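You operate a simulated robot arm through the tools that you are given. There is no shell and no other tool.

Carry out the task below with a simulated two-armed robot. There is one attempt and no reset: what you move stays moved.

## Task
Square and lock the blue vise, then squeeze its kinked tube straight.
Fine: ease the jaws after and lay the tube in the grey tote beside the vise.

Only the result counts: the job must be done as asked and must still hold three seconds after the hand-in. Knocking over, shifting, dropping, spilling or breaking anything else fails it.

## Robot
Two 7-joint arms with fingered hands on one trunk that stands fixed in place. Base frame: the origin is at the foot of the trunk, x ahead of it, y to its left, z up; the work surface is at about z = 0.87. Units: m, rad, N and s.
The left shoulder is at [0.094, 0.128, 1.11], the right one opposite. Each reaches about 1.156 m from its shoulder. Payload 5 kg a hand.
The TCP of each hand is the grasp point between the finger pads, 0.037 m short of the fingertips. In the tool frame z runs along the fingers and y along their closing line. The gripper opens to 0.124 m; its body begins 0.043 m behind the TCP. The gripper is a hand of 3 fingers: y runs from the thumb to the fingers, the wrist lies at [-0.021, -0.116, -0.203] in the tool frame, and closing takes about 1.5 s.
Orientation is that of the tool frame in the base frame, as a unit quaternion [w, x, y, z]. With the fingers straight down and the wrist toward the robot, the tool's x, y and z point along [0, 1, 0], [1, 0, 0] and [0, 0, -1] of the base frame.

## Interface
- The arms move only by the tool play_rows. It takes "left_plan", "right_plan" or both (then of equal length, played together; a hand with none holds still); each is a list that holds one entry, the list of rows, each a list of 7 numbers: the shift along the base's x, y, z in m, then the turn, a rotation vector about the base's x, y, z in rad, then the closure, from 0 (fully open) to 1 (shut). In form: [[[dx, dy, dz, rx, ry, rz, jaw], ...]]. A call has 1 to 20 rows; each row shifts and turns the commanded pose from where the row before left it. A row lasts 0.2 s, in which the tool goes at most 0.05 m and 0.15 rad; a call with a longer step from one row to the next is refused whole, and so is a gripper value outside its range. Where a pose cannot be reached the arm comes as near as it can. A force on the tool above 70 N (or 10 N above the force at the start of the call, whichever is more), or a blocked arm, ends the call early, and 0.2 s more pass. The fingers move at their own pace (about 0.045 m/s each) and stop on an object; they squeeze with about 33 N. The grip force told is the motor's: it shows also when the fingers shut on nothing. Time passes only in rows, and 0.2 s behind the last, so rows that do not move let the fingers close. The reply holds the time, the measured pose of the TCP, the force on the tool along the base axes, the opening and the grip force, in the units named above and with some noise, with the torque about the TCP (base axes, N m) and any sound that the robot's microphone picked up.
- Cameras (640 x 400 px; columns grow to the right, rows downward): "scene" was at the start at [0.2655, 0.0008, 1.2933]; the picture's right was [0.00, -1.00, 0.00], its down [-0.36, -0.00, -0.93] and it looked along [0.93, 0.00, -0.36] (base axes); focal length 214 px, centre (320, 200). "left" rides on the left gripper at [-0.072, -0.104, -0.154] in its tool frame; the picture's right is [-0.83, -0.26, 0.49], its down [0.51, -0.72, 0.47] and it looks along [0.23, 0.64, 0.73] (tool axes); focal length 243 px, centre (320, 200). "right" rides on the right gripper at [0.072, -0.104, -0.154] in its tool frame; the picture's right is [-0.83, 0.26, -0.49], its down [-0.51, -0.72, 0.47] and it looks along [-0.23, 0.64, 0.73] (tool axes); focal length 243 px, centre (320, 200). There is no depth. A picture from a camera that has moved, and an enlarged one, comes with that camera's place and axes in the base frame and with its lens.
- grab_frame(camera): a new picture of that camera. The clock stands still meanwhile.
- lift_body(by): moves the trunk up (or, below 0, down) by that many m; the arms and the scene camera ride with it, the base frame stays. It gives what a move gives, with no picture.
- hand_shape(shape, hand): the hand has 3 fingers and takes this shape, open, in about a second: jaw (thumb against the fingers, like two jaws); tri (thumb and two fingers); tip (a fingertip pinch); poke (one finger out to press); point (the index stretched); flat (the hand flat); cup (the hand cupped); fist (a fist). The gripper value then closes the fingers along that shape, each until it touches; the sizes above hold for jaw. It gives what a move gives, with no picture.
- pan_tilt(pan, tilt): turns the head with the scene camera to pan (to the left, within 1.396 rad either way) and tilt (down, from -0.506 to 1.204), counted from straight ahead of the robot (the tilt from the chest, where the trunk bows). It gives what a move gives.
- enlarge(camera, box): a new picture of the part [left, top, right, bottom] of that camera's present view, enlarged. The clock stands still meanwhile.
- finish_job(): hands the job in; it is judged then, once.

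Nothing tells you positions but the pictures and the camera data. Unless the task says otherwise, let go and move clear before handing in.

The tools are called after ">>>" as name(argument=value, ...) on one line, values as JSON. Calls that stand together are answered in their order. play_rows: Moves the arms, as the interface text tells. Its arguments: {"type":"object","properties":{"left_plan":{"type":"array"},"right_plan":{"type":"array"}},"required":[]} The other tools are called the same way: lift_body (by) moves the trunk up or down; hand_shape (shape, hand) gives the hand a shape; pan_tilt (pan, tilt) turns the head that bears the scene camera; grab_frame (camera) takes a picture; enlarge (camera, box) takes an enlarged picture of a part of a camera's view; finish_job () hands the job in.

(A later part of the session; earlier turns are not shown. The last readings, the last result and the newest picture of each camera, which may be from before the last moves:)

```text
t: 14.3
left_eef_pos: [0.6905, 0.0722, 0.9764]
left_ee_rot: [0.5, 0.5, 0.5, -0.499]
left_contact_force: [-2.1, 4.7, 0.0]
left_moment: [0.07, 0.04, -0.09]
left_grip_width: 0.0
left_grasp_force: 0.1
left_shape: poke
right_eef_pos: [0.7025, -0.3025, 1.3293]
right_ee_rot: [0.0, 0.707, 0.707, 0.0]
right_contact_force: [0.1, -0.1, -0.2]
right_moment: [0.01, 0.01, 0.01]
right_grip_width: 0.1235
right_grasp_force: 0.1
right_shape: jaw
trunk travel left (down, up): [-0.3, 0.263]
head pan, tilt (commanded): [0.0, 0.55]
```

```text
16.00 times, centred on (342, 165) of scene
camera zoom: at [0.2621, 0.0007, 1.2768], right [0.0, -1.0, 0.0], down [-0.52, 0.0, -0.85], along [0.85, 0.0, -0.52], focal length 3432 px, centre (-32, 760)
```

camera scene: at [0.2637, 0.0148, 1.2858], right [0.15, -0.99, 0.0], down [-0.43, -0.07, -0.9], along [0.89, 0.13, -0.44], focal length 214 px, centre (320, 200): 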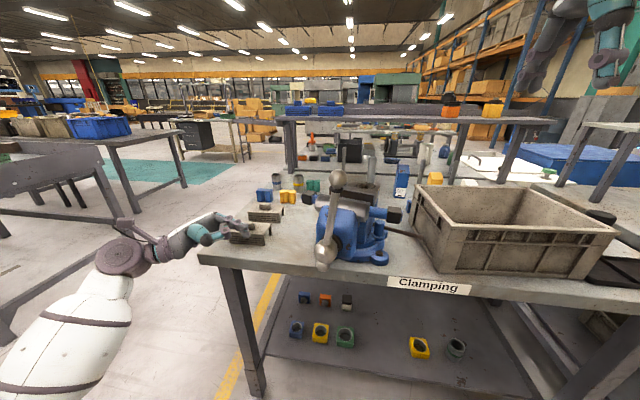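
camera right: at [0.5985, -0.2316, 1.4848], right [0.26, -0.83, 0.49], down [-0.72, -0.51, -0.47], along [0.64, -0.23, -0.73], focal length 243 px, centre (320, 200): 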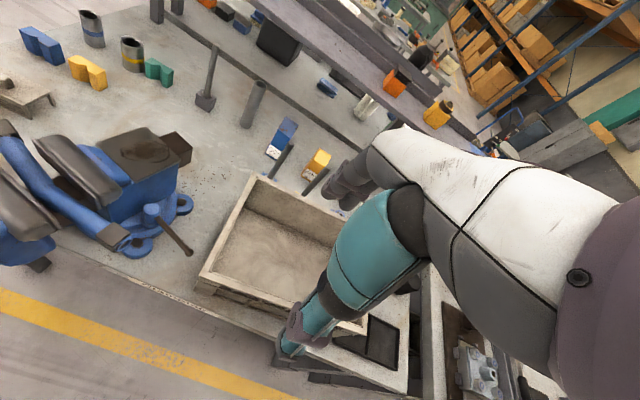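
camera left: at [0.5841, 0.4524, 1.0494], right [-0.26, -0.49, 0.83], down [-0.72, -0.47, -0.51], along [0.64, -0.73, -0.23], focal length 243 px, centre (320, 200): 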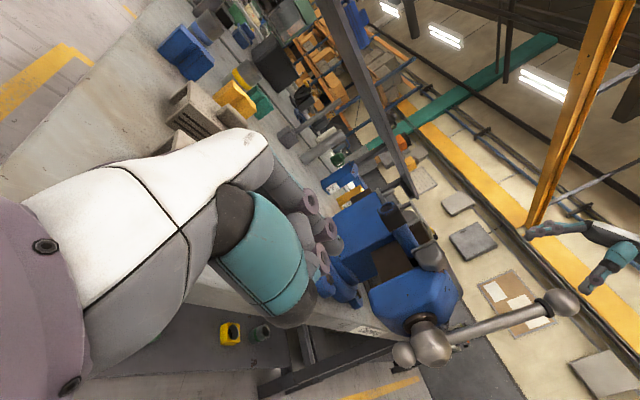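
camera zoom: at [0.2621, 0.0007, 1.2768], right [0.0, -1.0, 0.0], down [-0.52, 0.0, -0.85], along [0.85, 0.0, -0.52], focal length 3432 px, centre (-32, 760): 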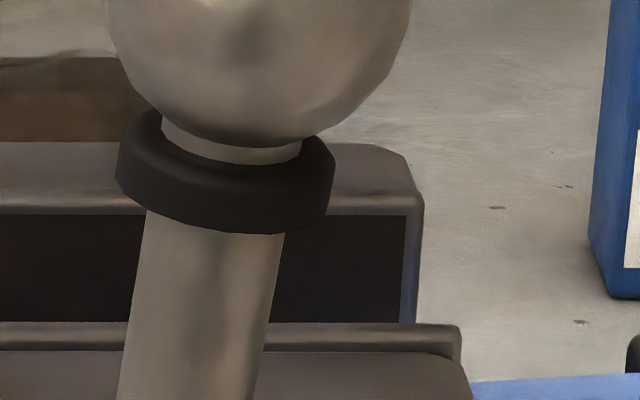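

Now about 0.6° short. One more tiny nudge (≈1.4 mm), then check.

>>> play_rows(left_plan=[[[0, -0.0014, 0, 0, 0, 0, 0], [0, 0, 0, 0, 0, 0, 0]]])

>>> enlarge(camera="scene", box=[292, 155, 324, 175])

>>> enlarge(camera="scene", box=[326, 155, 358, 175])

```text
t: 14.9
left_eef_pos: [0.6909, 0.0708, 0.9769]
left_ee_rot: [0.5, 0.5, 0.5, -0.5]
left_contact_force: [-1.4, 2.1, -0.1]
left_moment: [0.05, 0.01, -0.02]
left_grip_width: 0.0
left_grasp_force: 0.0
left_shape: poke
right_eef_pos: [0.7031, -0.3013, 1.3303]
right_ee_rot: [0.0, 0.707, 0.707, 0.0]
right_contact_force: [0.4, 0.2, 0.5]
right_moment: [0.01, -0.01, 0.0]
right_grip_width: 0.1235
right_grasp_force: 0.0
right_shape: jaw
trunk travel left (down, up): [-0.3, 0.263]
head pan, tilt (commanded): [0.0, 0.55]
```

```text
16.00 times, centred on (308, 165) of scene
camera zoom: at [0.2621, 0.001, 1.2768], right [0.0, -1.0, 0.0], down [-0.52, 0.0, -0.85], along [0.85, 0.0, -0.52], focal length 3432 px, centre (512, 760)
```

zoom: 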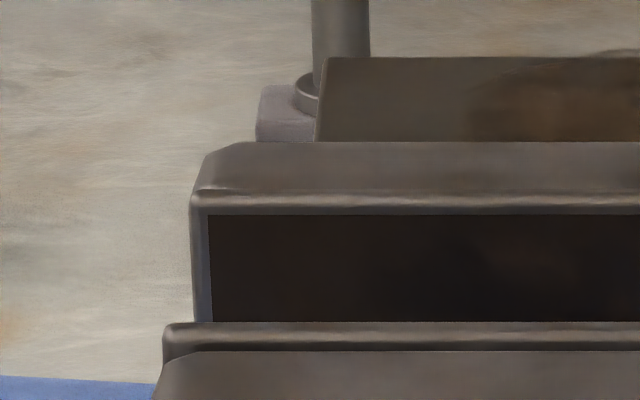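

```text
16.00 times, centred on (342, 165) of scene
camera zoom: at [0.2621, 0.001, 1.2768], right [0.0, -1.0, 0.0], down [-0.52, 0.0, -0.85], along [0.85, 0.0, -0.52], focal length 3432 px, centre (-32, 760)
```

zoom: 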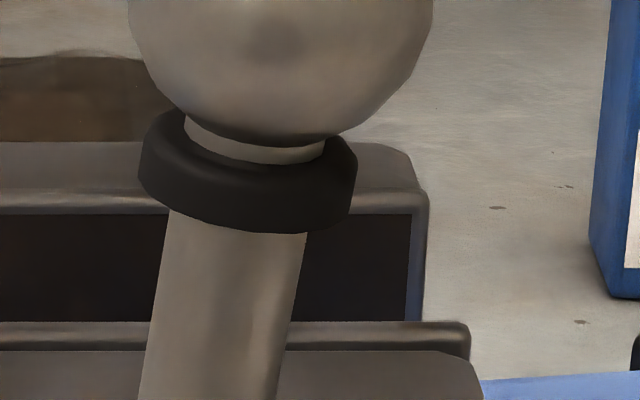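

The jaws are now square to within a fraction of a degree; the left hand stays as a stop. Next I need precise positions of the lock lever, tube end and tote rim for the right hand.

>>> enlarge(camera="right", box=[100, 150, 260, 290])

>>> enlarge(camera="scene", box=[330, 130, 430, 230])

>>> grab_frame(camera="scene")

```text
2.86 times, centred on (180, 220) of right
camera zoom: at [0.5983, -0.2307, 1.4851], right [0.26, -0.83, 0.49], down [-0.72, -0.51, -0.47], along [0.64, -0.23, -0.73], focal length 693 px, centre (720, 143)
```

zoom: 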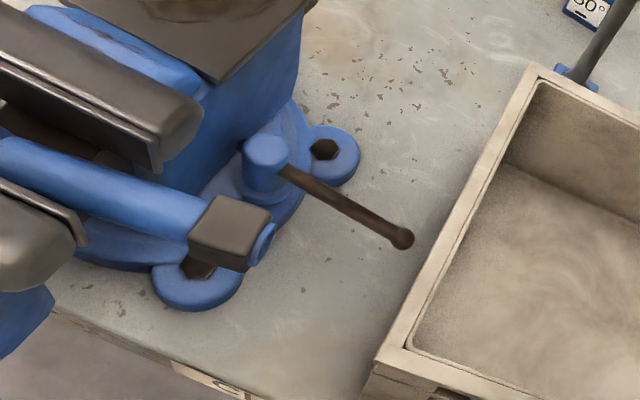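

```text
4.00 times, centred on (380, 180) of scene
camera zoom: at [0.2621, 0.001, 1.2768], right [0.0, -1.0, 0.0], down [-0.52, 0.0, -0.85], along [0.85, 0.0, -0.52], focal length 858 px, centre (80, 280)
```

zoom: 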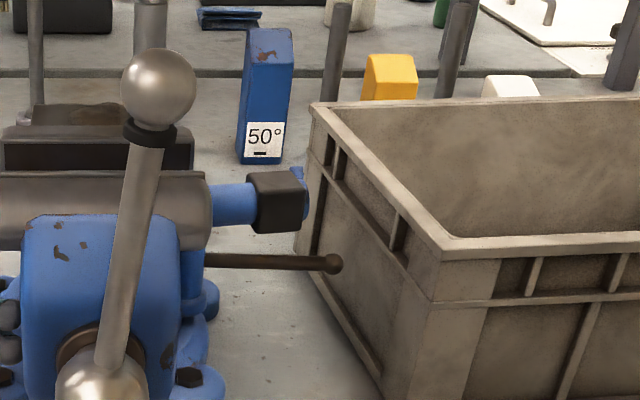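

```text
taken
camera scene: at [0.2621, 0.001, 1.2768], right [0.0, -1.0, 0.0], down [-0.52, 0.0, -0.85], along [0.85, 0.0, -0.52], focal length 214 px, centre (320, 200)
```

scene: 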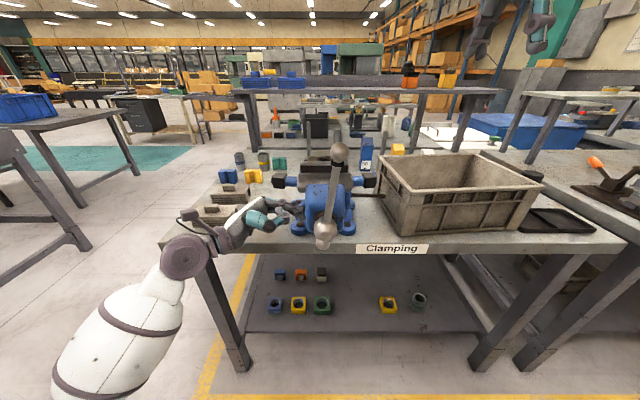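

Lever: from its knob at about (0.826, -0.08) to its tip at (0.816, -0.189), height z ≈ 0.955; the tote rim is at y ≈ -0.213, z ≈ 1.01; the tube end is at (0.738, -0.12, 1.045). I'll shape the right hand to poke, yaw it 45° so its body leans away from the tube, and bring it above the far side of the lever.

>>> hand_shape(hand="right", shape="poke")

>>> play_rows(right_plan=[[[0.027, 0.0247, -0.005, 0, 0, 0.131, 0], [0.027, 0.0247, -0.005, 0, 0, 0.131, 0], [0.027, 0.0247, -0.005, 0, 0, 0.131, 0], [0.027, 0.0247, -0.005, 0, 0, 0.131, 0], [0.027, 0.0247, -0.005, 0, 0, 0.131, 0], [0.027, 0.0245, -0.005, 0, 0, 0.13, 0]]])

>>> grab_frame(camera="right")

>>> grab_frame(camera="scene")

```text
t: 15.8
left_eef_pos: [0.69, 0.0719, 0.9765]
left_ee_rot: [0.5, 0.499, 0.5, -0.5]
left_contact_force: [-0.2, 2.2, -0.5]
left_moment: [0.05, 0.0, -0.05]
left_grip_width: 0.0001
left_grasp_force: 0.1
left_shape: poke
right_eef_pos: [0.7023, -0.3026, 1.3297]
right_ee_rot: [0.0, 0.707, 0.707, 0.0]
right_contact_force: [0.7, -0.6, 0.1]
right_moment: [0.02, 0.06, -0.01]
right_grip_width: 0.0
right_grasp_force: 0.0
right_shape: poke
trunk travel left (down, up): [-0.3, 0.263]
head pan, tilt (commanded): [0.0, 0.55]
```

```text
t: 17.2
left_eef_pos: [0.6926, 0.0706, 0.9734]
left_ee_rot: [-0.499, -0.5, -0.501, 0.501]
left_contact_force: [0.2, 3.4, -0.9]
left_moment: [0.06, -0.01, -0.02]
left_grip_width: 0.0002
left_grasp_force: 0.1
left_shape: poke
right_eef_pos: [0.8691, -0.1542, 1.2945]
right_ee_rot: [-0.001, 0.382, 0.924, 0.0]
right_contact_force: [0.0, 1.0, -0.1]
right_moment: [0.0, 0.06, 0.0]
right_grip_width: 0.0002
right_grasp_force: 0.1
right_shape: poke
trunk travel left (down, up): [-0.3, 0.263]
head pan, tilt (commanded): [0.0, 0.55]
```

```text
taken
camera right: at [0.7442, -0.177, 1.4509], right [0.77, -0.4, 0.49], down [-0.15, -0.87, -0.47], along [0.61, 0.29, -0.73], focal length 243 px, centre (320, 200)
```

right: 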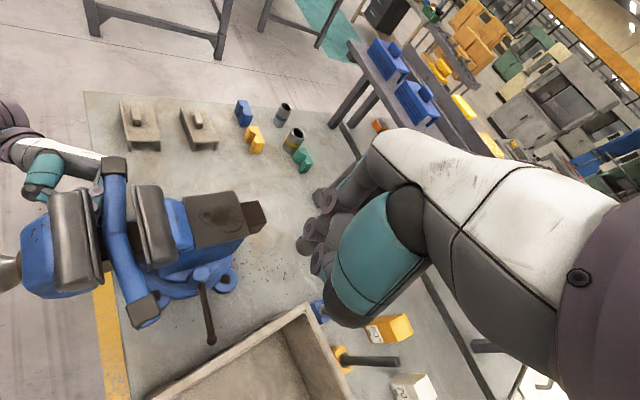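

```text
taken
camera scene: at [0.2656, 0.001, 1.2759], right [0.0, -1.0, 0.0], down [-0.53, 0.0, -0.85], along [0.85, 0.0, -0.53], focal length 214 px, centre (320, 200)
```

scene: 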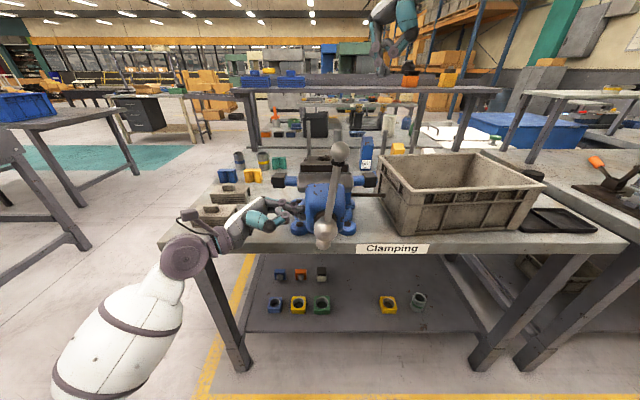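

The right-hand camera now gives a fine top view; the lever tip is confirmed at (0.817, -0.19). I'll descend on the far side of the lever, stopping first above rim height to check clearance.

>>> play_rows(right_plan=[[[0, 0, -0.045, 0, 0, 0, 0], [0, 0, -0.045, 0, 0, 0, 0], [0, 0, -0.045, 0, 0, 0, 0], [0, 0, -0.045, 0, 0, 0, 0], [0, 0, -0.04, 0, 0, 0, 0], [0, 0, -0.03, 0, 0, 0, 0]]])

>>> enlarge(camera="scene", box=[300, 90, 460, 240])

>>> grab_frame(camera="right")

```text
t: 18.6
left_eef_pos: [0.6913, 0.0704, 0.9756]
left_ee_rot: [-0.5, -0.499, -0.5, 0.5]
left_contact_force: [-0.4, 3.4, 0.0]
left_moment: [0.05, 0.01, -0.01]
left_grip_width: 0.0
left_grasp_force: 0.1
left_shape: poke
right_eef_pos: [0.8655, -0.1565, 1.0474]
right_ee_rot: [0.001, 0.383, 0.924, 0.0]
right_contact_force: [-0.2, -0.4, 0.0]
right_moment: [0.0, 0.01, 0.0]
right_grip_width: 0.0
right_grasp_force: 0.0
right_shape: poke
trunk travel left (down, up): [-0.3, 0.263]
head pan, tilt (commanded): [0.0, 0.55]
```

```text
2.67 times, centred on (380, 165) of scene
camera zoom: at [0.2629, 0.0006, 1.2766], right [0.0, -1.0, 0.0], down [-0.52, 0.0, -0.85], along [0.85, 0.0, -0.52], focal length 572 px, centre (160, 293)
```

zoom: 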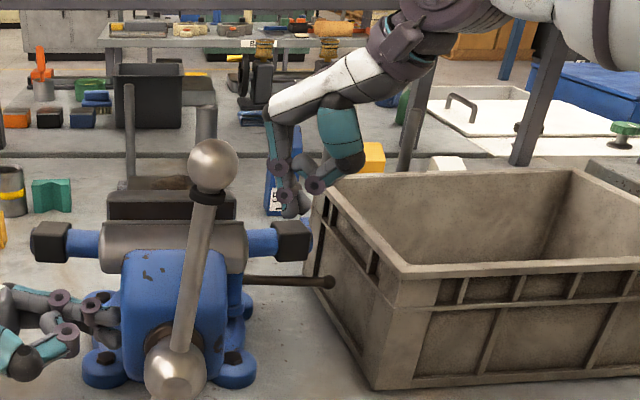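

```text
taken
camera right: at [0.741, -0.1787, 1.2033], right [0.77, -0.4, 0.49], down [-0.15, -0.87, -0.47], along [0.62, 0.29, -0.73], focal length 243 px, centre (320, 200)
```

right: 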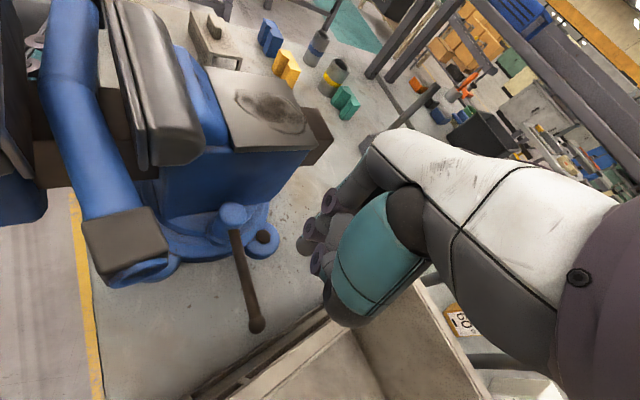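

The thumb's lower joint would come close to the tote rim if I went straight down. I'll lean the hand 0.2 rad so the thumb side lifts and move it a little toward the vise before descending.

>>> play_rows(right_plan=[[[0, 0.005, 0, -0.0707, 0.0707, 0, 0], [0, 0.005, 0, -0.0707, 0.0707, 0, 0], [0, 0, -0.02, 0, 0, 0, 0], [0, 0, -0.015, 0, 0, 0, 0]]])

>>> enlarge(camera="scene", box=[300, 90, 460, 240])

>>> grab_frame(camera="right")

```text
t: 19.6
left_eef_pos: [0.6903, 0.0704, 0.9767]
left_ee_rot: [-0.5, -0.5, -0.5, 0.5]
left_contact_force: [0.3, 0.1, 0.4]
left_moment: [-0.01, -0.02, 0.01]
left_grip_width: 0.0
left_grasp_force: 0.1
left_shape: poke
right_eef_pos: [0.8651, -0.1445, 1.0144]
right_ee_rot: [-0.038, 0.381, 0.919, -0.093]
right_contact_force: [0.3, 0.5, 0.5]
right_moment: [-0.01, -0.01, 0.01]
right_grip_width: 0.0
right_grasp_force: 0.0
right_shape: poke
trunk travel left (down, up): [-0.3, 0.263]
head pan, tilt (commanded): [0.0, 0.55]
```

```text
2.67 times, centred on (380, 165) of scene
camera zoom: at [0.2626, 0.0009, 1.2767], right [0.0, -1.0, 0.0], down [-0.52, 0.0, -0.85], along [0.85, 0.0, -0.52], focal length 572 px, centre (160, 293)
```

zoom: 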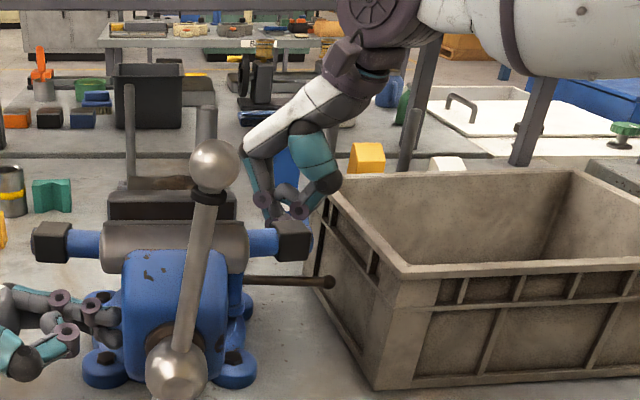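

```text
taken
camera right: at [0.7636, -0.1446, 1.1868], right [0.84, -0.34, 0.43], down [-0.21, -0.92, -0.32], along [0.51, 0.18, -0.84], focal length 243 px, centre (320, 200)
```

right: 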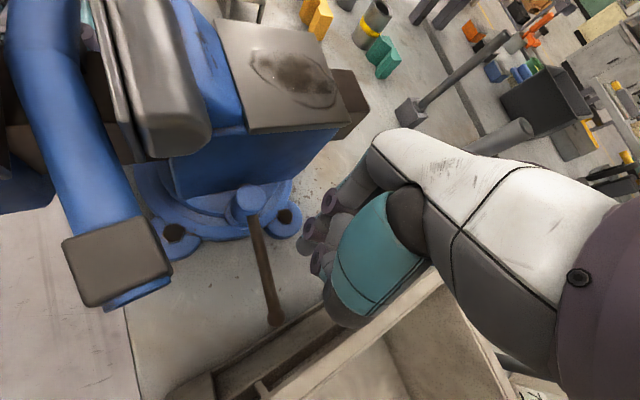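

>>> play_rows(right_plan=[[[0.012, 0, 0, 0, 0, 0, 0], [0, 0, -0.015, 0, 0, 0, 0], [0, 0, -0.015, 0, 0, 0, 0], [0, 0, -0.013, 0, 0, 0, 0]]])

>>> enlarge(camera="scene", box=[300, 90, 460, 240])

>>> enlarge(camera="right", box=[180, 150, 380, 350])

>>> grab_frame(camera="left")

```text
t: 20.6
left_eef_pos: [0.6908, 0.0705, 0.9764]
left_ee_rot: [0.499, 0.5, 0.501, -0.5]
left_contact_force: [-0.1, 1.2, -0.3]
left_moment: [0.03, -0.04, 0.02]
left_grip_width: 0.0001
left_grasp_force: 0.0
left_shape: poke
right_eef_pos: [0.8764, -0.1446, 0.9701]
right_ee_rot: [-0.038, 0.381, 0.919, -0.093]
right_contact_force: [-0.2, -0.7, 0.5]
right_moment: [0.02, 0.01, 0.0]
right_grip_width: 0.0002
right_grasp_force: 0.1
right_shape: poke
trunk travel left (down, up): [-0.3, 0.263]
head pan, tilt (commanded): [0.0, 0.55]
```

```text
2.67 times, centred on (380, 165) of scene
camera zoom: at [0.2626, 0.0004, 1.2767], right [0.0, -1.0, 0.0], down [-0.52, 0.0, -0.85], along [0.85, 0.0, -0.52], focal length 572 px, centre (160, 293)
```

zoom: 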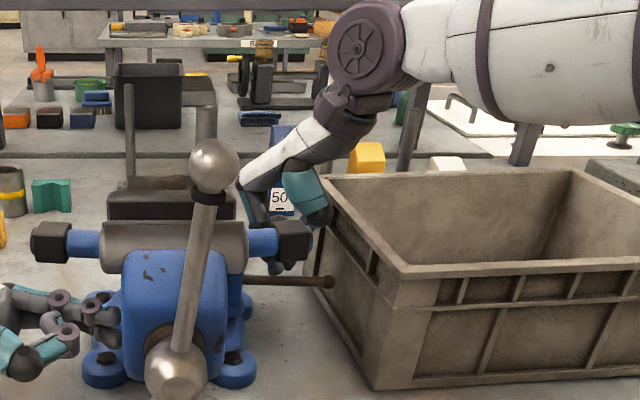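

```text
2.00 times, centred on (280, 250) of right
camera zoom: at [0.7745, -0.1453, 1.1437], right [0.84, -0.34, 0.43], down [-0.21, -0.92, -0.32], along [0.51, 0.18, -0.84], focal length 485 px, centre (400, 100)
```

zoom: 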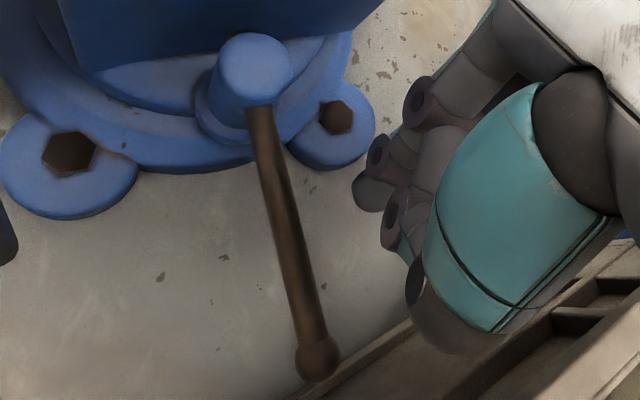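

```text
taken
camera left: at [0.5871, 0.2236, 1.0489], right [-0.26, -0.49, 0.83], down [-0.72, -0.47, -0.51], along [0.64, -0.73, -0.23], focal length 243 px, centre (320, 200)
```

left: 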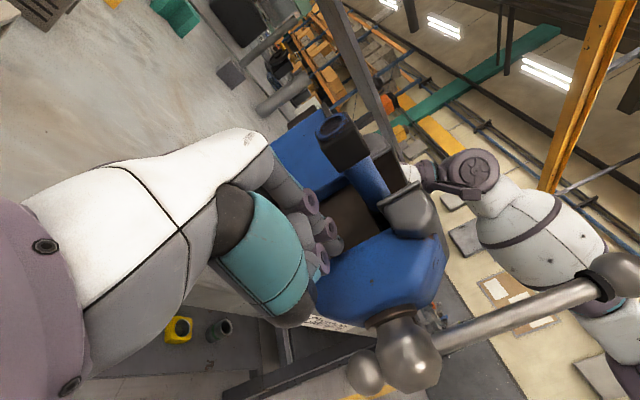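

The right fingers are down just beyond the lever with nothing touched. Now I'll draw the lever gently toward me (clockwise from above), watching force and sound, while the left hand backs up the vise.

>>> play_rows(right_plan=[[[-0.01, 0, 0, 0, 0, 0, 0], [-0.01, 0, 0, 0, 0, 0, 0], [-0.008, 0, 0, 0, 0, 0, 0], [-0.008, 0, 0, 0, 0, 0, 0]]])

>>> enlarge(camera="right", box=[180, 150, 380, 350])

>>> enlarge(camera="scene", box=[300, 90, 460, 240])

```text
t: 21.6
left_eef_pos: [0.6904, 0.071, 0.976]
left_ee_rot: [0.5, 0.5, 0.5, -0.499]
left_contact_force: [-0.5, 1.8, -0.1]
left_moment: [0.03, 0.0, 0.01]
left_grip_width: 0.0001
left_grasp_force: 0.1
left_shape: poke
right_eef_pos: [0.8407, -0.1449, 0.9716]
right_ee_rot: [-0.039, 0.381, 0.919, -0.092]
right_contact_force: [1.9, -0.3, -0.7]
right_moment: [0.0, -0.05, 0.01]
right_grip_width: 0.0001
right_grasp_force: 0.1
right_shape: poke
trunk travel left (down, up): [-0.3, 0.263]
head pan, tilt (commanded): [0.0, 0.55]
```

```text
2.00 times, centred on (280, 250) of right
camera zoom: at [0.7388, -0.1449, 1.1444], right [0.84, -0.34, 0.43], down [-0.21, -0.92, -0.32], along [0.51, 0.18, -0.84], focal length 485 px, centre (400, 100)
```

zoom: 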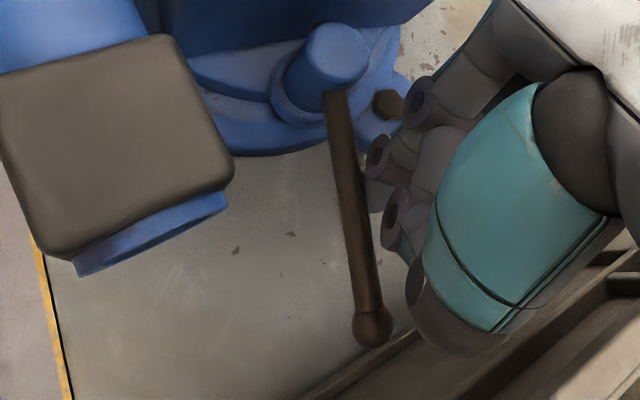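

```text
2.67 times, centred on (380, 165) of scene
camera zoom: at [0.2624, 0.0006, 1.2767], right [0.0, -1.0, 0.0], down [-0.52, 0.0, -0.85], along [0.85, 0.0, -0.52], focal length 572 px, centre (160, 293)
```

zoom: 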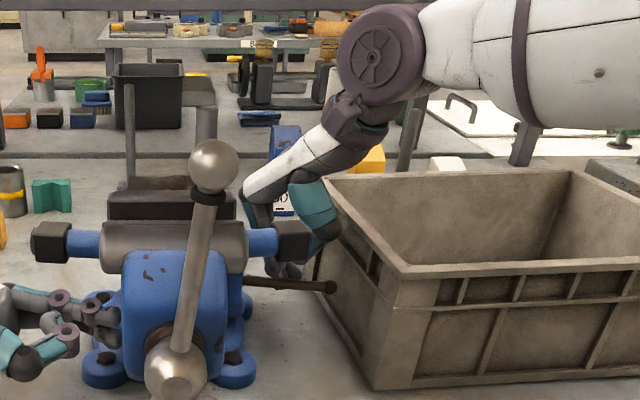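

>>> play_rows(right_plan=[[[-0.008, 0, 0, 0, 0, 0, 0], [-0.008, 0, 0, 0, 0, 0, 0], [-0.008, 0, 0, 0, 0, 0, 0]]])

>>> enlarge(camera="right", box=[180, 150, 380, 350])

>>> enlarge(camera="scene", box=[300, 90, 460, 240])

```text
t: 22.4
left_eef_pos: [0.6909, 0.0705, 0.9757]
left_ee_rot: [-0.5, -0.5, -0.5, 0.501]
left_contact_force: [-0.4, 1.5, 0.2]
left_moment: [0.0, -0.01, 0.03]
left_grip_width: 0.0001
left_grasp_force: 0.0
left_shape: poke
right_eef_pos: [0.816, -0.1442, 0.9712]
right_ee_rot: [-0.039, 0.38, 0.919, -0.092]
right_contact_force: [3.3, 0.3, -0.1]
right_moment: [0.01, -0.06, -0.06]
right_grip_width: 0.0002
right_grasp_force: 0.2
right_shape: poke
trunk travel left (down, up): [-0.3, 0.263]
head pan, tilt (commanded): [0.0, 0.55]
```

```text
2.00 times, centred on (280, 250) of right
camera zoom: at [0.7145, -0.1453, 1.1446], right [0.84, -0.34, 0.43], down [-0.21, -0.93, -0.32], along [0.51, 0.18, -0.84], focal length 485 px, centre (400, 100)
```

zoom: 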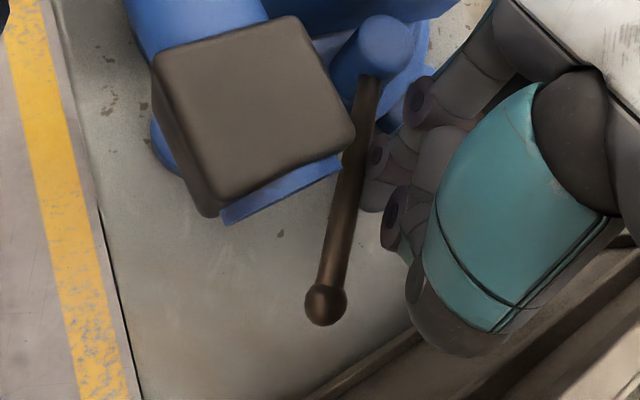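

```text
2.67 times, centred on (380, 165) of scene
camera zoom: at [0.2625, 0.0007, 1.2767], right [0.0, -1.0, 0.0], down [-0.52, 0.0, -0.85], along [0.85, 0.0, -0.52], focal length 572 px, centre (160, 293)
```

zoom: 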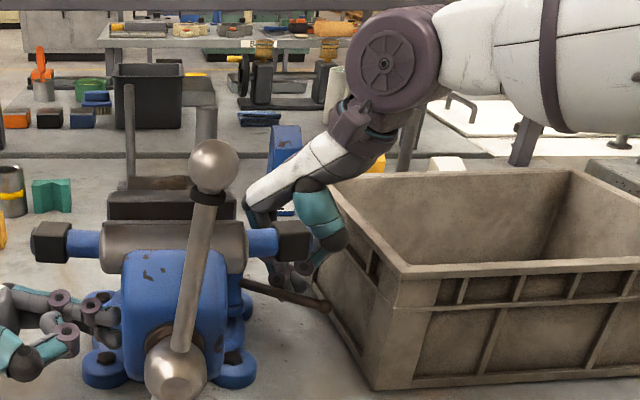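

The lever swings freely at about 3 N, now roughly 27° from its start. I'll keep following its arc in small steps, staying clear of the tube end.

>>> play_rows(right_plan=[[[-0.007, 0.001, 0, 0, 0, 0, 0], [-0.006, 0.002, 0, 0, 0, 0, 0]]])

>>> enlarge(camera="right", box=[180, 150, 380, 350])

>>> enlarge(camera="scene", box=[340, 130, 420, 210])

```text
t: 23.0
left_eef_pos: [0.6904, 0.0702, 0.9766]
left_ee_rot: [-0.5, -0.499, -0.5, 0.5]
left_contact_force: [0.4, 1.9, -0.6]
left_moment: [0.06, -0.04, 0.06]
left_grip_width: 0.0001
left_grasp_force: 0.0
left_shape: poke
right_eef_pos: [0.8032, -0.1422, 0.9713]
right_ee_rot: [-0.038, 0.38, 0.92, -0.092]
right_contact_force: [2.1, -0.5, -0.1]
right_moment: [-0.03, -0.06, -0.03]
right_grip_width: 0.0
right_grasp_force: 0.1
right_shape: poke
trunk travel left (down, up): [-0.3, 0.263]
head pan, tilt (commanded): [0.0, 0.55]
```

```text
2.00 times, centred on (280, 250) of right
camera zoom: at [0.7018, -0.1422, 1.1448], right [0.84, -0.34, 0.43], down [-0.21, -0.92, -0.32], along [0.51, 0.18, -0.84], focal length 485 px, centre (400, 100)
```

zoom: 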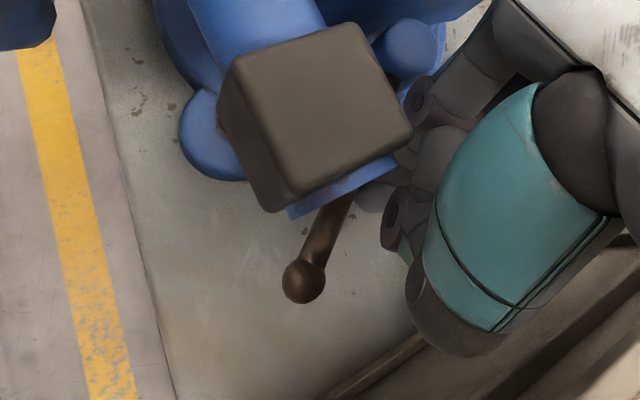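

```text
5.00 times, centred on (380, 170) of scene
camera zoom: at [0.2626, 0.0007, 1.2767], right [0.0, -1.0, 0.0], down [-0.52, 0.0, -0.85], along [0.85, 0.0, -0.52], focal length 1072 px, centre (20, 350)
```

zoom: 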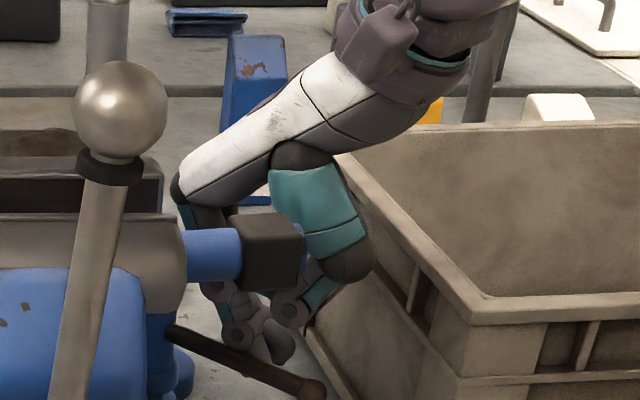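

>>> play_rows(right_plan=[[[-0.005, 0.003, 0, 0, 0, 0, 0], [-0.005, 0.003, 0, 0, 0, 0, 0]]])

>>> enlarge(camera="right", box=[180, 150, 380, 350])

>>> enlarge(camera="scene", box=[340, 130, 420, 210])

```text
t: 23.6
left_eef_pos: [0.6907, 0.0712, 0.9761]
left_ee_rot: [0.5, 0.5, 0.5, -0.5]
left_contact_force: [0.6, 2.3, -0.3]
left_moment: [0.0, 0.03, 0.01]
left_grip_width: 0.0
left_grasp_force: 0.0
left_shape: poke
right_eef_pos: [0.7947, -0.1365, 0.9703]
right_ee_rot: [-0.038, 0.381, 0.919, -0.093]
right_contact_force: [2.6, -1.3, 0.9]
right_moment: [-0.01, -0.03, -0.05]
right_grip_width: 0.0
right_grasp_force: 0.1
right_shape: poke
trunk travel left (down, up): [-0.3, 0.263]
head pan, tilt (commanded): [0.0, 0.55]
```

```text
2.00 times, centred on (280, 250) of right
camera zoom: at [0.692, -0.1366, 1.1443], right [0.84, -0.34, 0.43], down [-0.21, -0.92, -0.32], along [0.51, 0.18, -0.84], focal length 485 px, centre (400, 100)
```

zoom: 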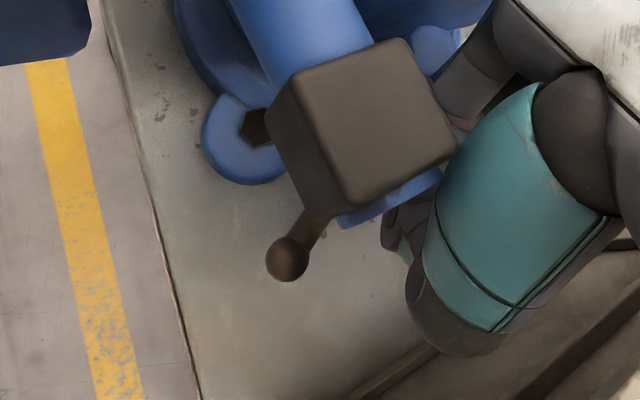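

```text
5.00 times, centred on (380, 170) of scene
camera zoom: at [0.2625, 0.0006, 1.2767], right [0.0, -1.0, 0.0], down [-0.52, 0.0, -0.85], along [0.85, 0.0, -0.52], focal length 1072 px, centre (20, 350)
```

zoom: 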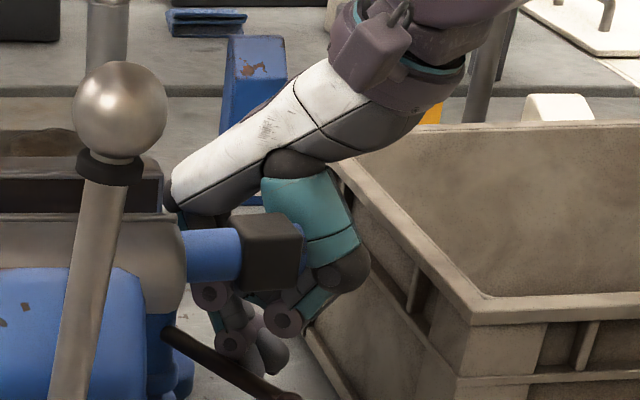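

The lever has swung about 49° (now pointing diagonally toward me under the tube end) still with only ~3 N resistance. The thumb is getting close to the tube end, so I'll back the right hand off and up, then look at the result.

>>> play_rows(right_plan=[[[0.015, -0.006, 0, 0, 0, 0, 0], [0.02, -0.002, 0, 0, 0, 0, 0], [0.02, 0, 0.02, 0, 0, 0, 0], [0, 0, 0.04, 0, 0, 0, 0], [0, 0, 0.045, 0, 0, 0, 0], [0, 0, 0.045, 0, 0, 0, 0], [0, 0, 0.045, 0, 0, 0, 0]]])

>>> enlarge(camera="right", box=[40, 100, 320, 370])

>>> enlarge(camera="scene", box=[270, 130, 430, 240])

```text
t: 25.2
left_eef_pos: [0.69, 0.07, 0.9759]
left_ee_rot: [0.5, 0.501, 0.499, -0.5]
left_contact_force: [-0.9, 1.1, 0.9]
left_moment: [0.01, 0.01, 0.02]
left_grip_width: 0.0
left_grasp_force: 0.0
left_shape: poke
right_eef_pos: [0.8476, -0.1449, 1.1666]
right_ee_rot: [-0.038, 0.38, 0.92, -0.092]
right_contact_force: [0.1, -0.5, 0.4]
right_moment: [-0.03, 0.01, 0.01]
right_grip_width: 0.0
right_grasp_force: 0.0
right_shape: poke
trunk travel left (down, up): [-0.3, 0.263]
head pan, tilt (commanded): [0.0, 0.55]
```

```text
1.48 times, centred on (180, 235) of right
camera zoom: at [0.7463, -0.1442, 1.3389], right [0.84, -0.34, 0.43], down [-0.21, -0.92, -0.32], along [0.51, 0.18, -0.84], focal length 359 px, centre (527, 148)
```

zoom: 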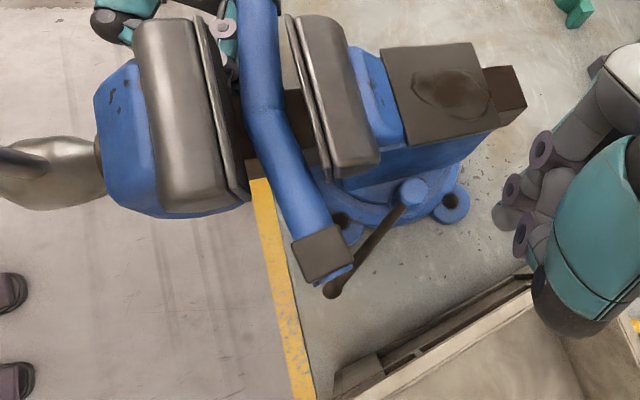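

```text
3.64 times, centred on (350, 185) of scene
camera zoom: at [0.2615, 0.0006, 1.2769], right [0.0, -1.0, 0.0], down [-0.52, 0.0, -0.85], along [0.85, 0.0, -0.52], focal length 780 px, centre (211, 254)
```

zoom: 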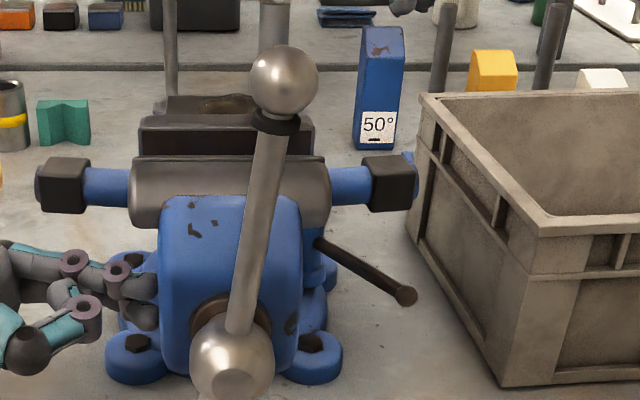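

No stop was felt yet, so the lever probably needs more travel. I'll yaw the hand to 90° (thumb toward the tote) with a slight lean so I can push the inner part of the lever further without touching the tube end.

>>> play_rows(right_plan=[[[0, 0, 0.005, 0, 0, 0.131, 0], [0, 0, 0.005, 0, 0, 0.131, 0], [0, 0.003, 0, 0, 0, 0.131, 0], [0, 0.003, 0, 0, 0, 0.131, 0], [-0.005, 0.003, 0, 0, 0, 0.131, 0], [-0.005, 0.004, 0, 0, 0, 0.13, 0], [-0.006, 0.002, 0, 0.05, 0.1, 0, 0], [-0.006, 0.002, 0, 0.05, 0.1, 0, 0]]])

>>> grab_frame(camera="right")

>>> enlarge(camera="scene", box=[300, 60, 460, 220])

```text
t: 27.0
left_eef_pos: [0.692, 0.0703, 0.9764]
left_ee_rot: [-0.5, -0.499, -0.5, 0.501]
left_contact_force: [0.4, 2.7, -0.2]
left_moment: [0.09, -0.01, 0.01]
left_grip_width: 0.0
left_grasp_force: 0.1
left_shape: poke
right_eef_pos: [0.8349, -0.2549, 1.1829]
right_ee_rot: [-0.1, -0.011, 0.994, -0.048]
right_contact_force: [0.4, -0.7, 0.1]
right_moment: [0.0, 0.01, -0.02]
right_grip_width: 0.0001
right_grasp_force: 0.0
right_shape: poke
right hand out of reach, approached as far as the arm can: row 4, 5, 6, 7, 8
trunk travel left (down, up): [-0.3, 0.263]
head pan, tilt (commanded): [0.0, 0.55]
```

```text
taken
camera right: at [0.7976, -0.345, 1.3583], right [0.9, 0.32, 0.29], down [0.43, -0.76, -0.49], along [0.06, 0.57, -0.82], focal length 243 px, centre (320, 200)
```

right: 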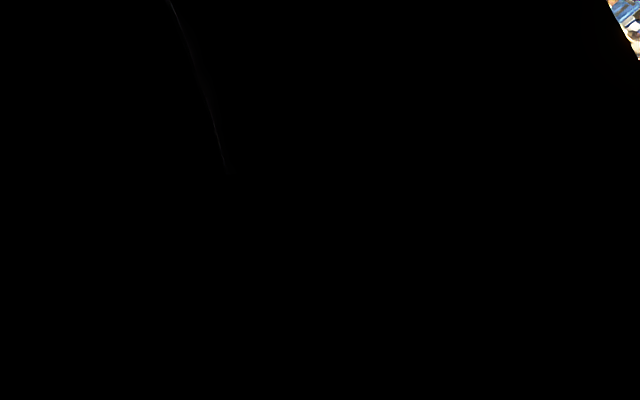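

```text
2.50 times, centred on (380, 140) of scene
camera zoom: at [0.2627, 0.0001, 1.2767], right [0.0, -1.0, 0.0], down [-0.52, 0.0, -0.85], along [0.85, 0.0, -0.52], focal length 536 px, centre (170, 350)
```

zoom: 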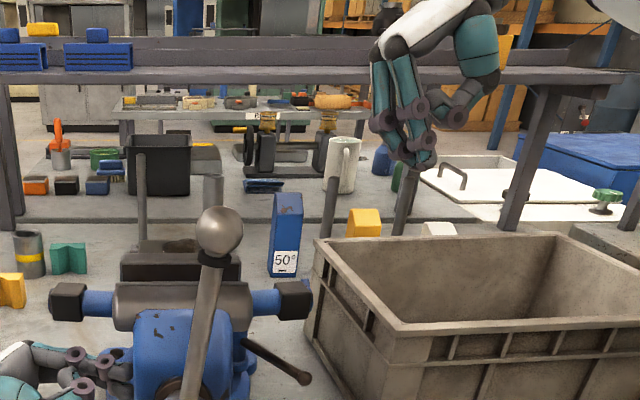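

That wrist yaw is beyond the right arm's reach, so I'll undo it to return to the reachable posture and rethink.

>>> play_rows(right_plan=[[[0.006, -0.002, 0, -0.05, -0.1, 0, 0], [0.006, -0.002, 0, -0.05, -0.1, 0, 0], [0.005, -0.004, 0, 0, 0, -0.13, 0], [0.005, -0.003, 0, 0, 0, -0.131, 0], [0, -0.003, 0, 0, 0, -0.131, 0], [0, -0.003, 0, 0, 0, -0.131, 0], [0, 0, 0, 0, 0, -0.131, 0], [0, 0, 0, 0, 0, -0.131, 0]]])

>>> grab_frame(camera="right")

>>> grab_frame(camera="scene")

```text
t: 28.8
left_eef_pos: [0.6906, 0.0711, 0.9769]
left_ee_rot: [0.5, 0.5, 0.5, -0.5]
left_contact_force: [0.6, 1.1, 0.6]
left_moment: [0.04, 0.0, 0.03]
left_grip_width: 0.0002
left_grasp_force: 0.1
left_shape: poke
right_eef_pos: [0.856, -0.2718, 1.1829]
right_ee_rot: [-0.038, 0.382, 0.919, -0.091]
right_contact_force: [0.9, -1.2, 0.5]
right_moment: [0.04, -0.02, 0.04]
right_grip_width: 0.0002
right_grasp_force: 0.0
right_shape: poke
trunk travel left (down, up): [-0.3, 0.263]
head pan, tilt (commanded): [0.0, 0.55]
```

```text
taken
camera right: at [0.754, -0.2715, 1.3564], right [0.84, -0.34, 0.43], down [-0.21, -0.92, -0.32], along [0.51, 0.18, -0.84], focal length 243 px, centre (320, 200)
```

right: 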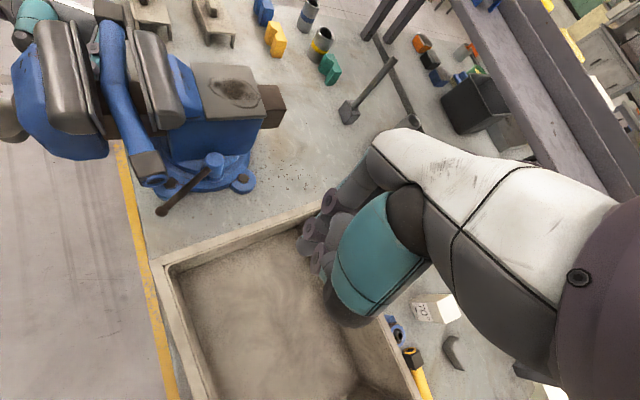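

```text
taken
camera scene: at [0.2618, 0.0008, 1.2769], right [0.0, -1.0, 0.0], down [-0.52, 0.0, -0.85], along [0.85, 0.0, -0.52], focal length 214 px, centre (320, 200)
```

scene: 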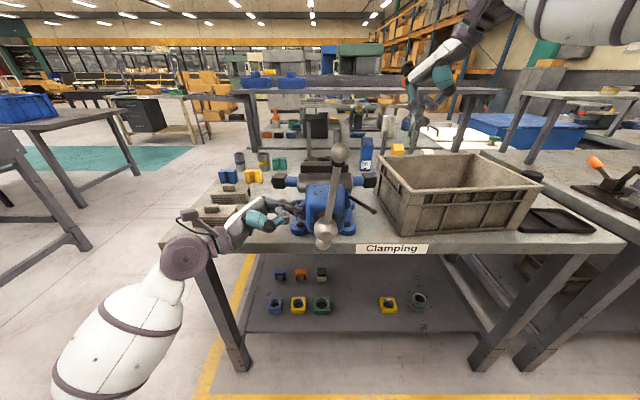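

Yaw up to about 65° was reachable. I'll use 62° with a lean away from the tube, positioned closer to the knob, and come down behind the lever again.

>>> play_rows(right_plan=[[[-0.006, 0.0355, 0, 0, 0, 0.149, 0], [-0.006, 0.0355, 0, 0, 0, 0.148, 0], [-0.006, 0.0355, 0, 0.063, 0.054, 0, 0], [-0.006, 0.0355, 0, 0.062, 0.053, 0, 0]]])

>>> grab_frame(camera="right")

```text
t: 29.8
left_eef_pos: [0.692, 0.0706, 0.9755]
left_ee_rot: [0.499, 0.5, 0.501, -0.5]
left_contact_force: [0.0, 2.7, -0.1]
left_moment: [0.06, 0.01, -0.03]
left_grip_width: 0.0003
left_grasp_force: 0.0
left_shape: poke
right_eef_pos: [0.8345, -0.1284, 1.1827]
right_ee_rot: [-0.093, 0.233, 0.967, -0.049]
right_contact_force: [-0.4, -0.1, 0.1]
right_moment: [0.02, 0.06, -0.01]
right_grip_width: 0.0
right_grasp_force: 0.1
right_shape: poke
trunk travel left (down, up): [-0.3, 0.263]
head pan, tilt (commanded): [0.0, 0.55]
```

```text
taken
camera right: at [0.7565, -0.1801, 1.3599], right [0.94, -0.12, 0.32], down [0.03, -0.9, -0.44], along [0.34, 0.42, -0.84], focal length 243 px, centre (320, 200)
```

right: 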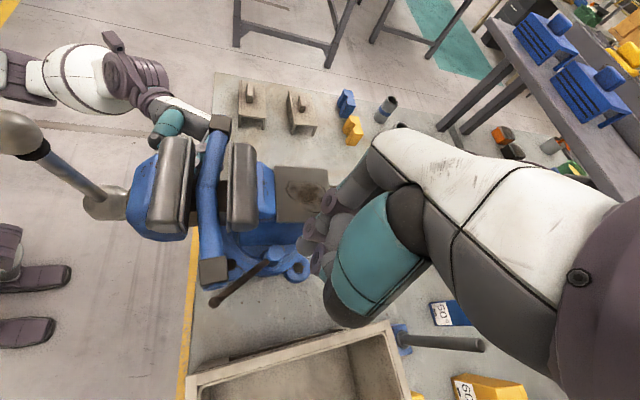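

>>> play_rows(right_plan=[[[0.002, -0.004, -0.04, 0, 0, 0, 0], [0, 0, -0.045, 0, 0, 0, 0], [0, 0, -0.045, 0, 0, 0, 0], [0, 0, -0.035, 0, 0, 0, 0], [0, 0, -0.025, 0, 0, 0, 0], [0, 0, -0.02, 0, 0, 0, 0]]])

>>> enlarge(camera="right", box=[160, 150, 360, 350])

>>> enlarge(camera="scene", box=[330, 120, 430, 220])

```text
t: 31.2
left_eef_pos: [0.6911, 0.0711, 0.976]
left_ee_rot: [-0.499, -0.499, -0.501, 0.501]
left_contact_force: [0.6, 1.9, -0.1]
left_moment: [0.07, -0.01, -0.03]
left_grip_width: 0.0003
left_grasp_force: 0.0
left_shape: poke
right_eef_pos: [0.8349, -0.1323, 0.9719]
right_ee_rot: [-0.091, 0.233, 0.967, -0.049]
right_contact_force: [0.9, 0.5, -0.6]
right_moment: [-0.01, 0.01, 0.0]
right_grip_width: 0.0
right_grasp_force: 0.0
right_shape: poke
trunk travel left (down, up): [-0.3, 0.263]
head pan, tilt (commanded): [0.0, 0.55]
```

```text
2.00 times, centred on (260, 250) of right
camera zoom: at [0.7562, -0.185, 1.1498], right [0.94, -0.12, 0.32], down [0.03, -0.9, -0.44], along [0.34, 0.42, -0.84], focal length 485 px, centre (440, 100)
```

zoom: 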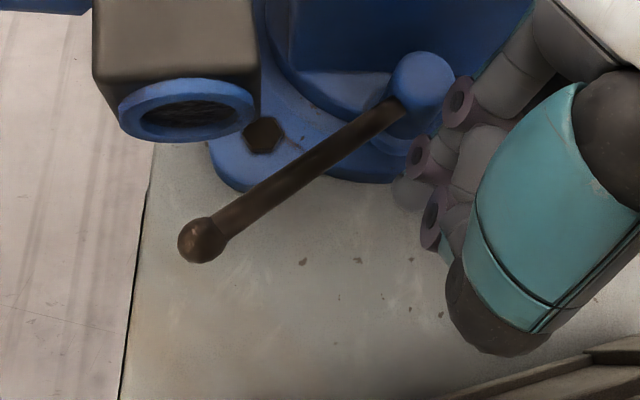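

```text
4.00 times, centred on (380, 170) of scene
camera zoom: at [0.2628, 0.0006, 1.2767], right [0.0, -1.0, 0.0], down [-0.52, 0.0, -0.85], along [0.85, 0.0, -0.52], focal length 858 px, centre (80, 320)
```

zoom: 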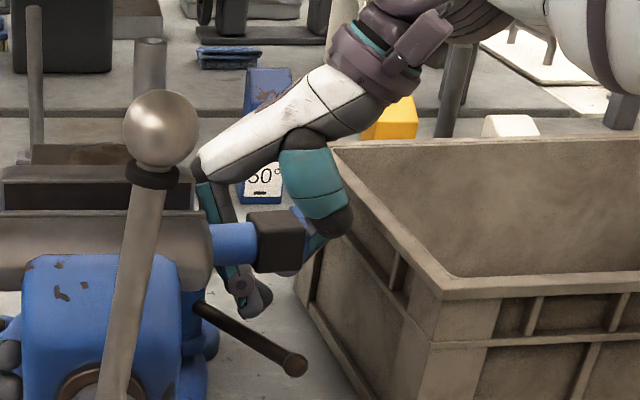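

>>> play_rows(right_plan=[[[-0.01, -0.001, 0, 0, 0, 0, 0], [-0.01, -0.001, 0, 0, 0, 0, 0], [-0.006, 0.001, 0, 0, 0, 0, 0], [-0.006, 0.002, 0, 0, 0, 0, 0], [-0.005, 0.003, 0, 0, 0, 0, 0]]])

>>> enlarge(camera="right", box=[160, 150, 360, 350])

>>> enlarge(camera="scene", box=[330, 120, 430, 220])

```text
t: 32.4
left_eef_pos: [0.6904, 0.0712, 0.9752]
left_ee_rot: [-0.5, -0.5, -0.5, 0.5]
left_contact_force: [-0.4, 1.5, 0.1]
left_moment: [0.0, -0.02, 0.0]
left_grip_width: 0.0
left_grasp_force: 0.1
left_shape: poke
right_eef_pos: [0.7979, -0.1294, 0.9742]
right_ee_rot: [-0.09, 0.233, 0.967, -0.048]
right_contact_force: [2.7, -1.4, -1.6]
right_moment: [-0.05, -0.08, -0.03]
right_grip_width: 0.0
right_grasp_force: 0.1
right_shape: poke
trunk travel left (down, up): [-0.3, 0.263]
head pan, tilt (commanded): [0.0, 0.55]
```

```text
2.00 times, centred on (260, 250) of right
camera zoom: at [0.7185, -0.1808, 1.15], right [0.94, -0.12, 0.32], down [0.03, -0.9, -0.44], along [0.34, 0.42, -0.84], focal length 485 px, centre (440, 100)
```

zoom: 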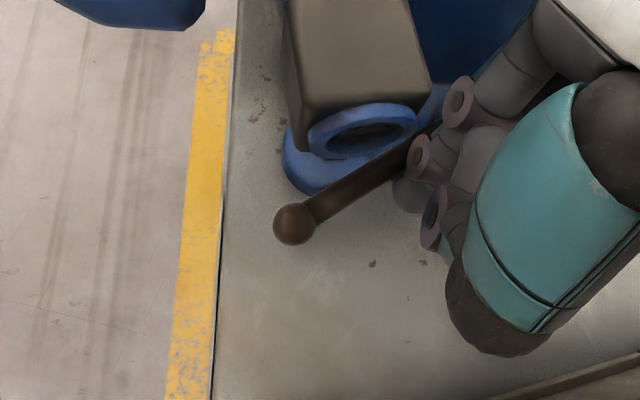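

```text
4.00 times, centred on (380, 170) of scene
camera zoom: at [0.2624, 0.0007, 1.2767], right [0.0, -1.0, 0.0], down [-0.52, 0.0, -0.85], along [0.85, 0.0, -0.52], focal length 858 px, centre (80, 320)
```

zoom: 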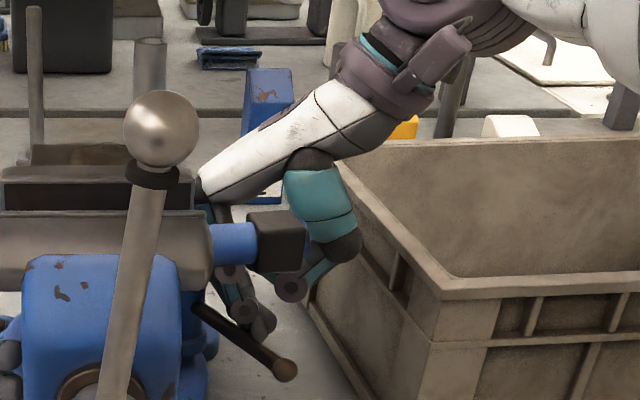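

>>> play_rows(right_plan=[[[-0.004, 0.003, 0, 0, 0, 0, 0], [-0.004, 0.003, 0, 0, 0, 0, 0]]])

>>> enlarge(camera="right", box=[160, 150, 360, 350])

>>> enlarge(camera="scene", box=[330, 120, 430, 220])

```text
t: 33.0
left_eef_pos: [0.6909, 0.0703, 0.9763]
left_ee_rot: [0.499, 0.5, 0.501, -0.5]
left_contact_force: [-0.5, 6.3, 1.8]
left_moment: [0.01, -0.01, -0.05]
left_grip_width: 0.0001
left_grasp_force: 0.0
left_shape: poke
right_eef_pos: [0.791, -0.1241, 0.9704]
right_ee_rot: [-0.09, 0.234, 0.967, -0.048]
right_contact_force: [10.3, -10.9, 1.8]
right_moment: [-0.2, -0.23, 0.03]
right_grip_width: 0.0
right_grasp_force: 0.1
right_shape: poke
trunk travel left (down, up): [-0.3, 0.263]
head pan, tilt (commanded): [0.0, 0.55]
```

```text
2.00 times, centred on (260, 250) of right
camera zoom: at [0.7113, -0.1758, 1.1497], right [0.94, -0.13, 0.32], down [0.03, -0.9, -0.44], along [0.34, 0.42, -0.84], focal length 485 px, centre (440, 100)
```

zoom: 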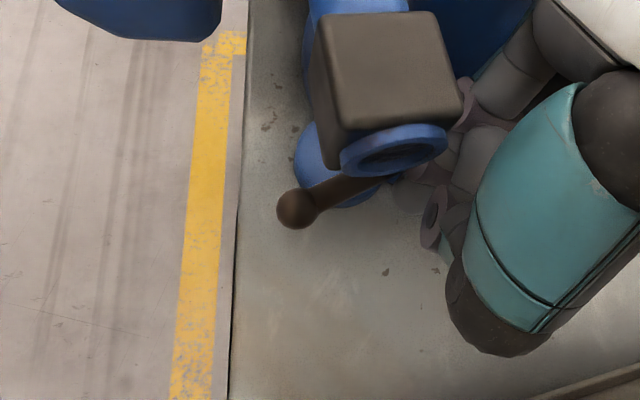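

```text
4.00 times, centred on (380, 170) of scene
camera zoom: at [0.2634, -0.0004, 1.2766], right [0.0, -1.0, 0.0], down [-0.52, 0.0, -0.85], along [0.85, 0.0, -0.52], focal length 858 px, centre (80, 320)
```

zoom: 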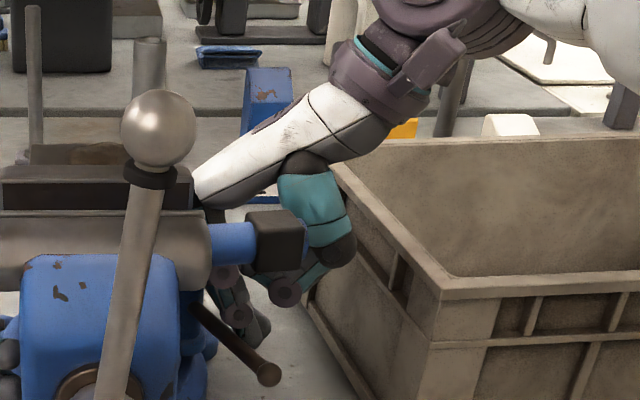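

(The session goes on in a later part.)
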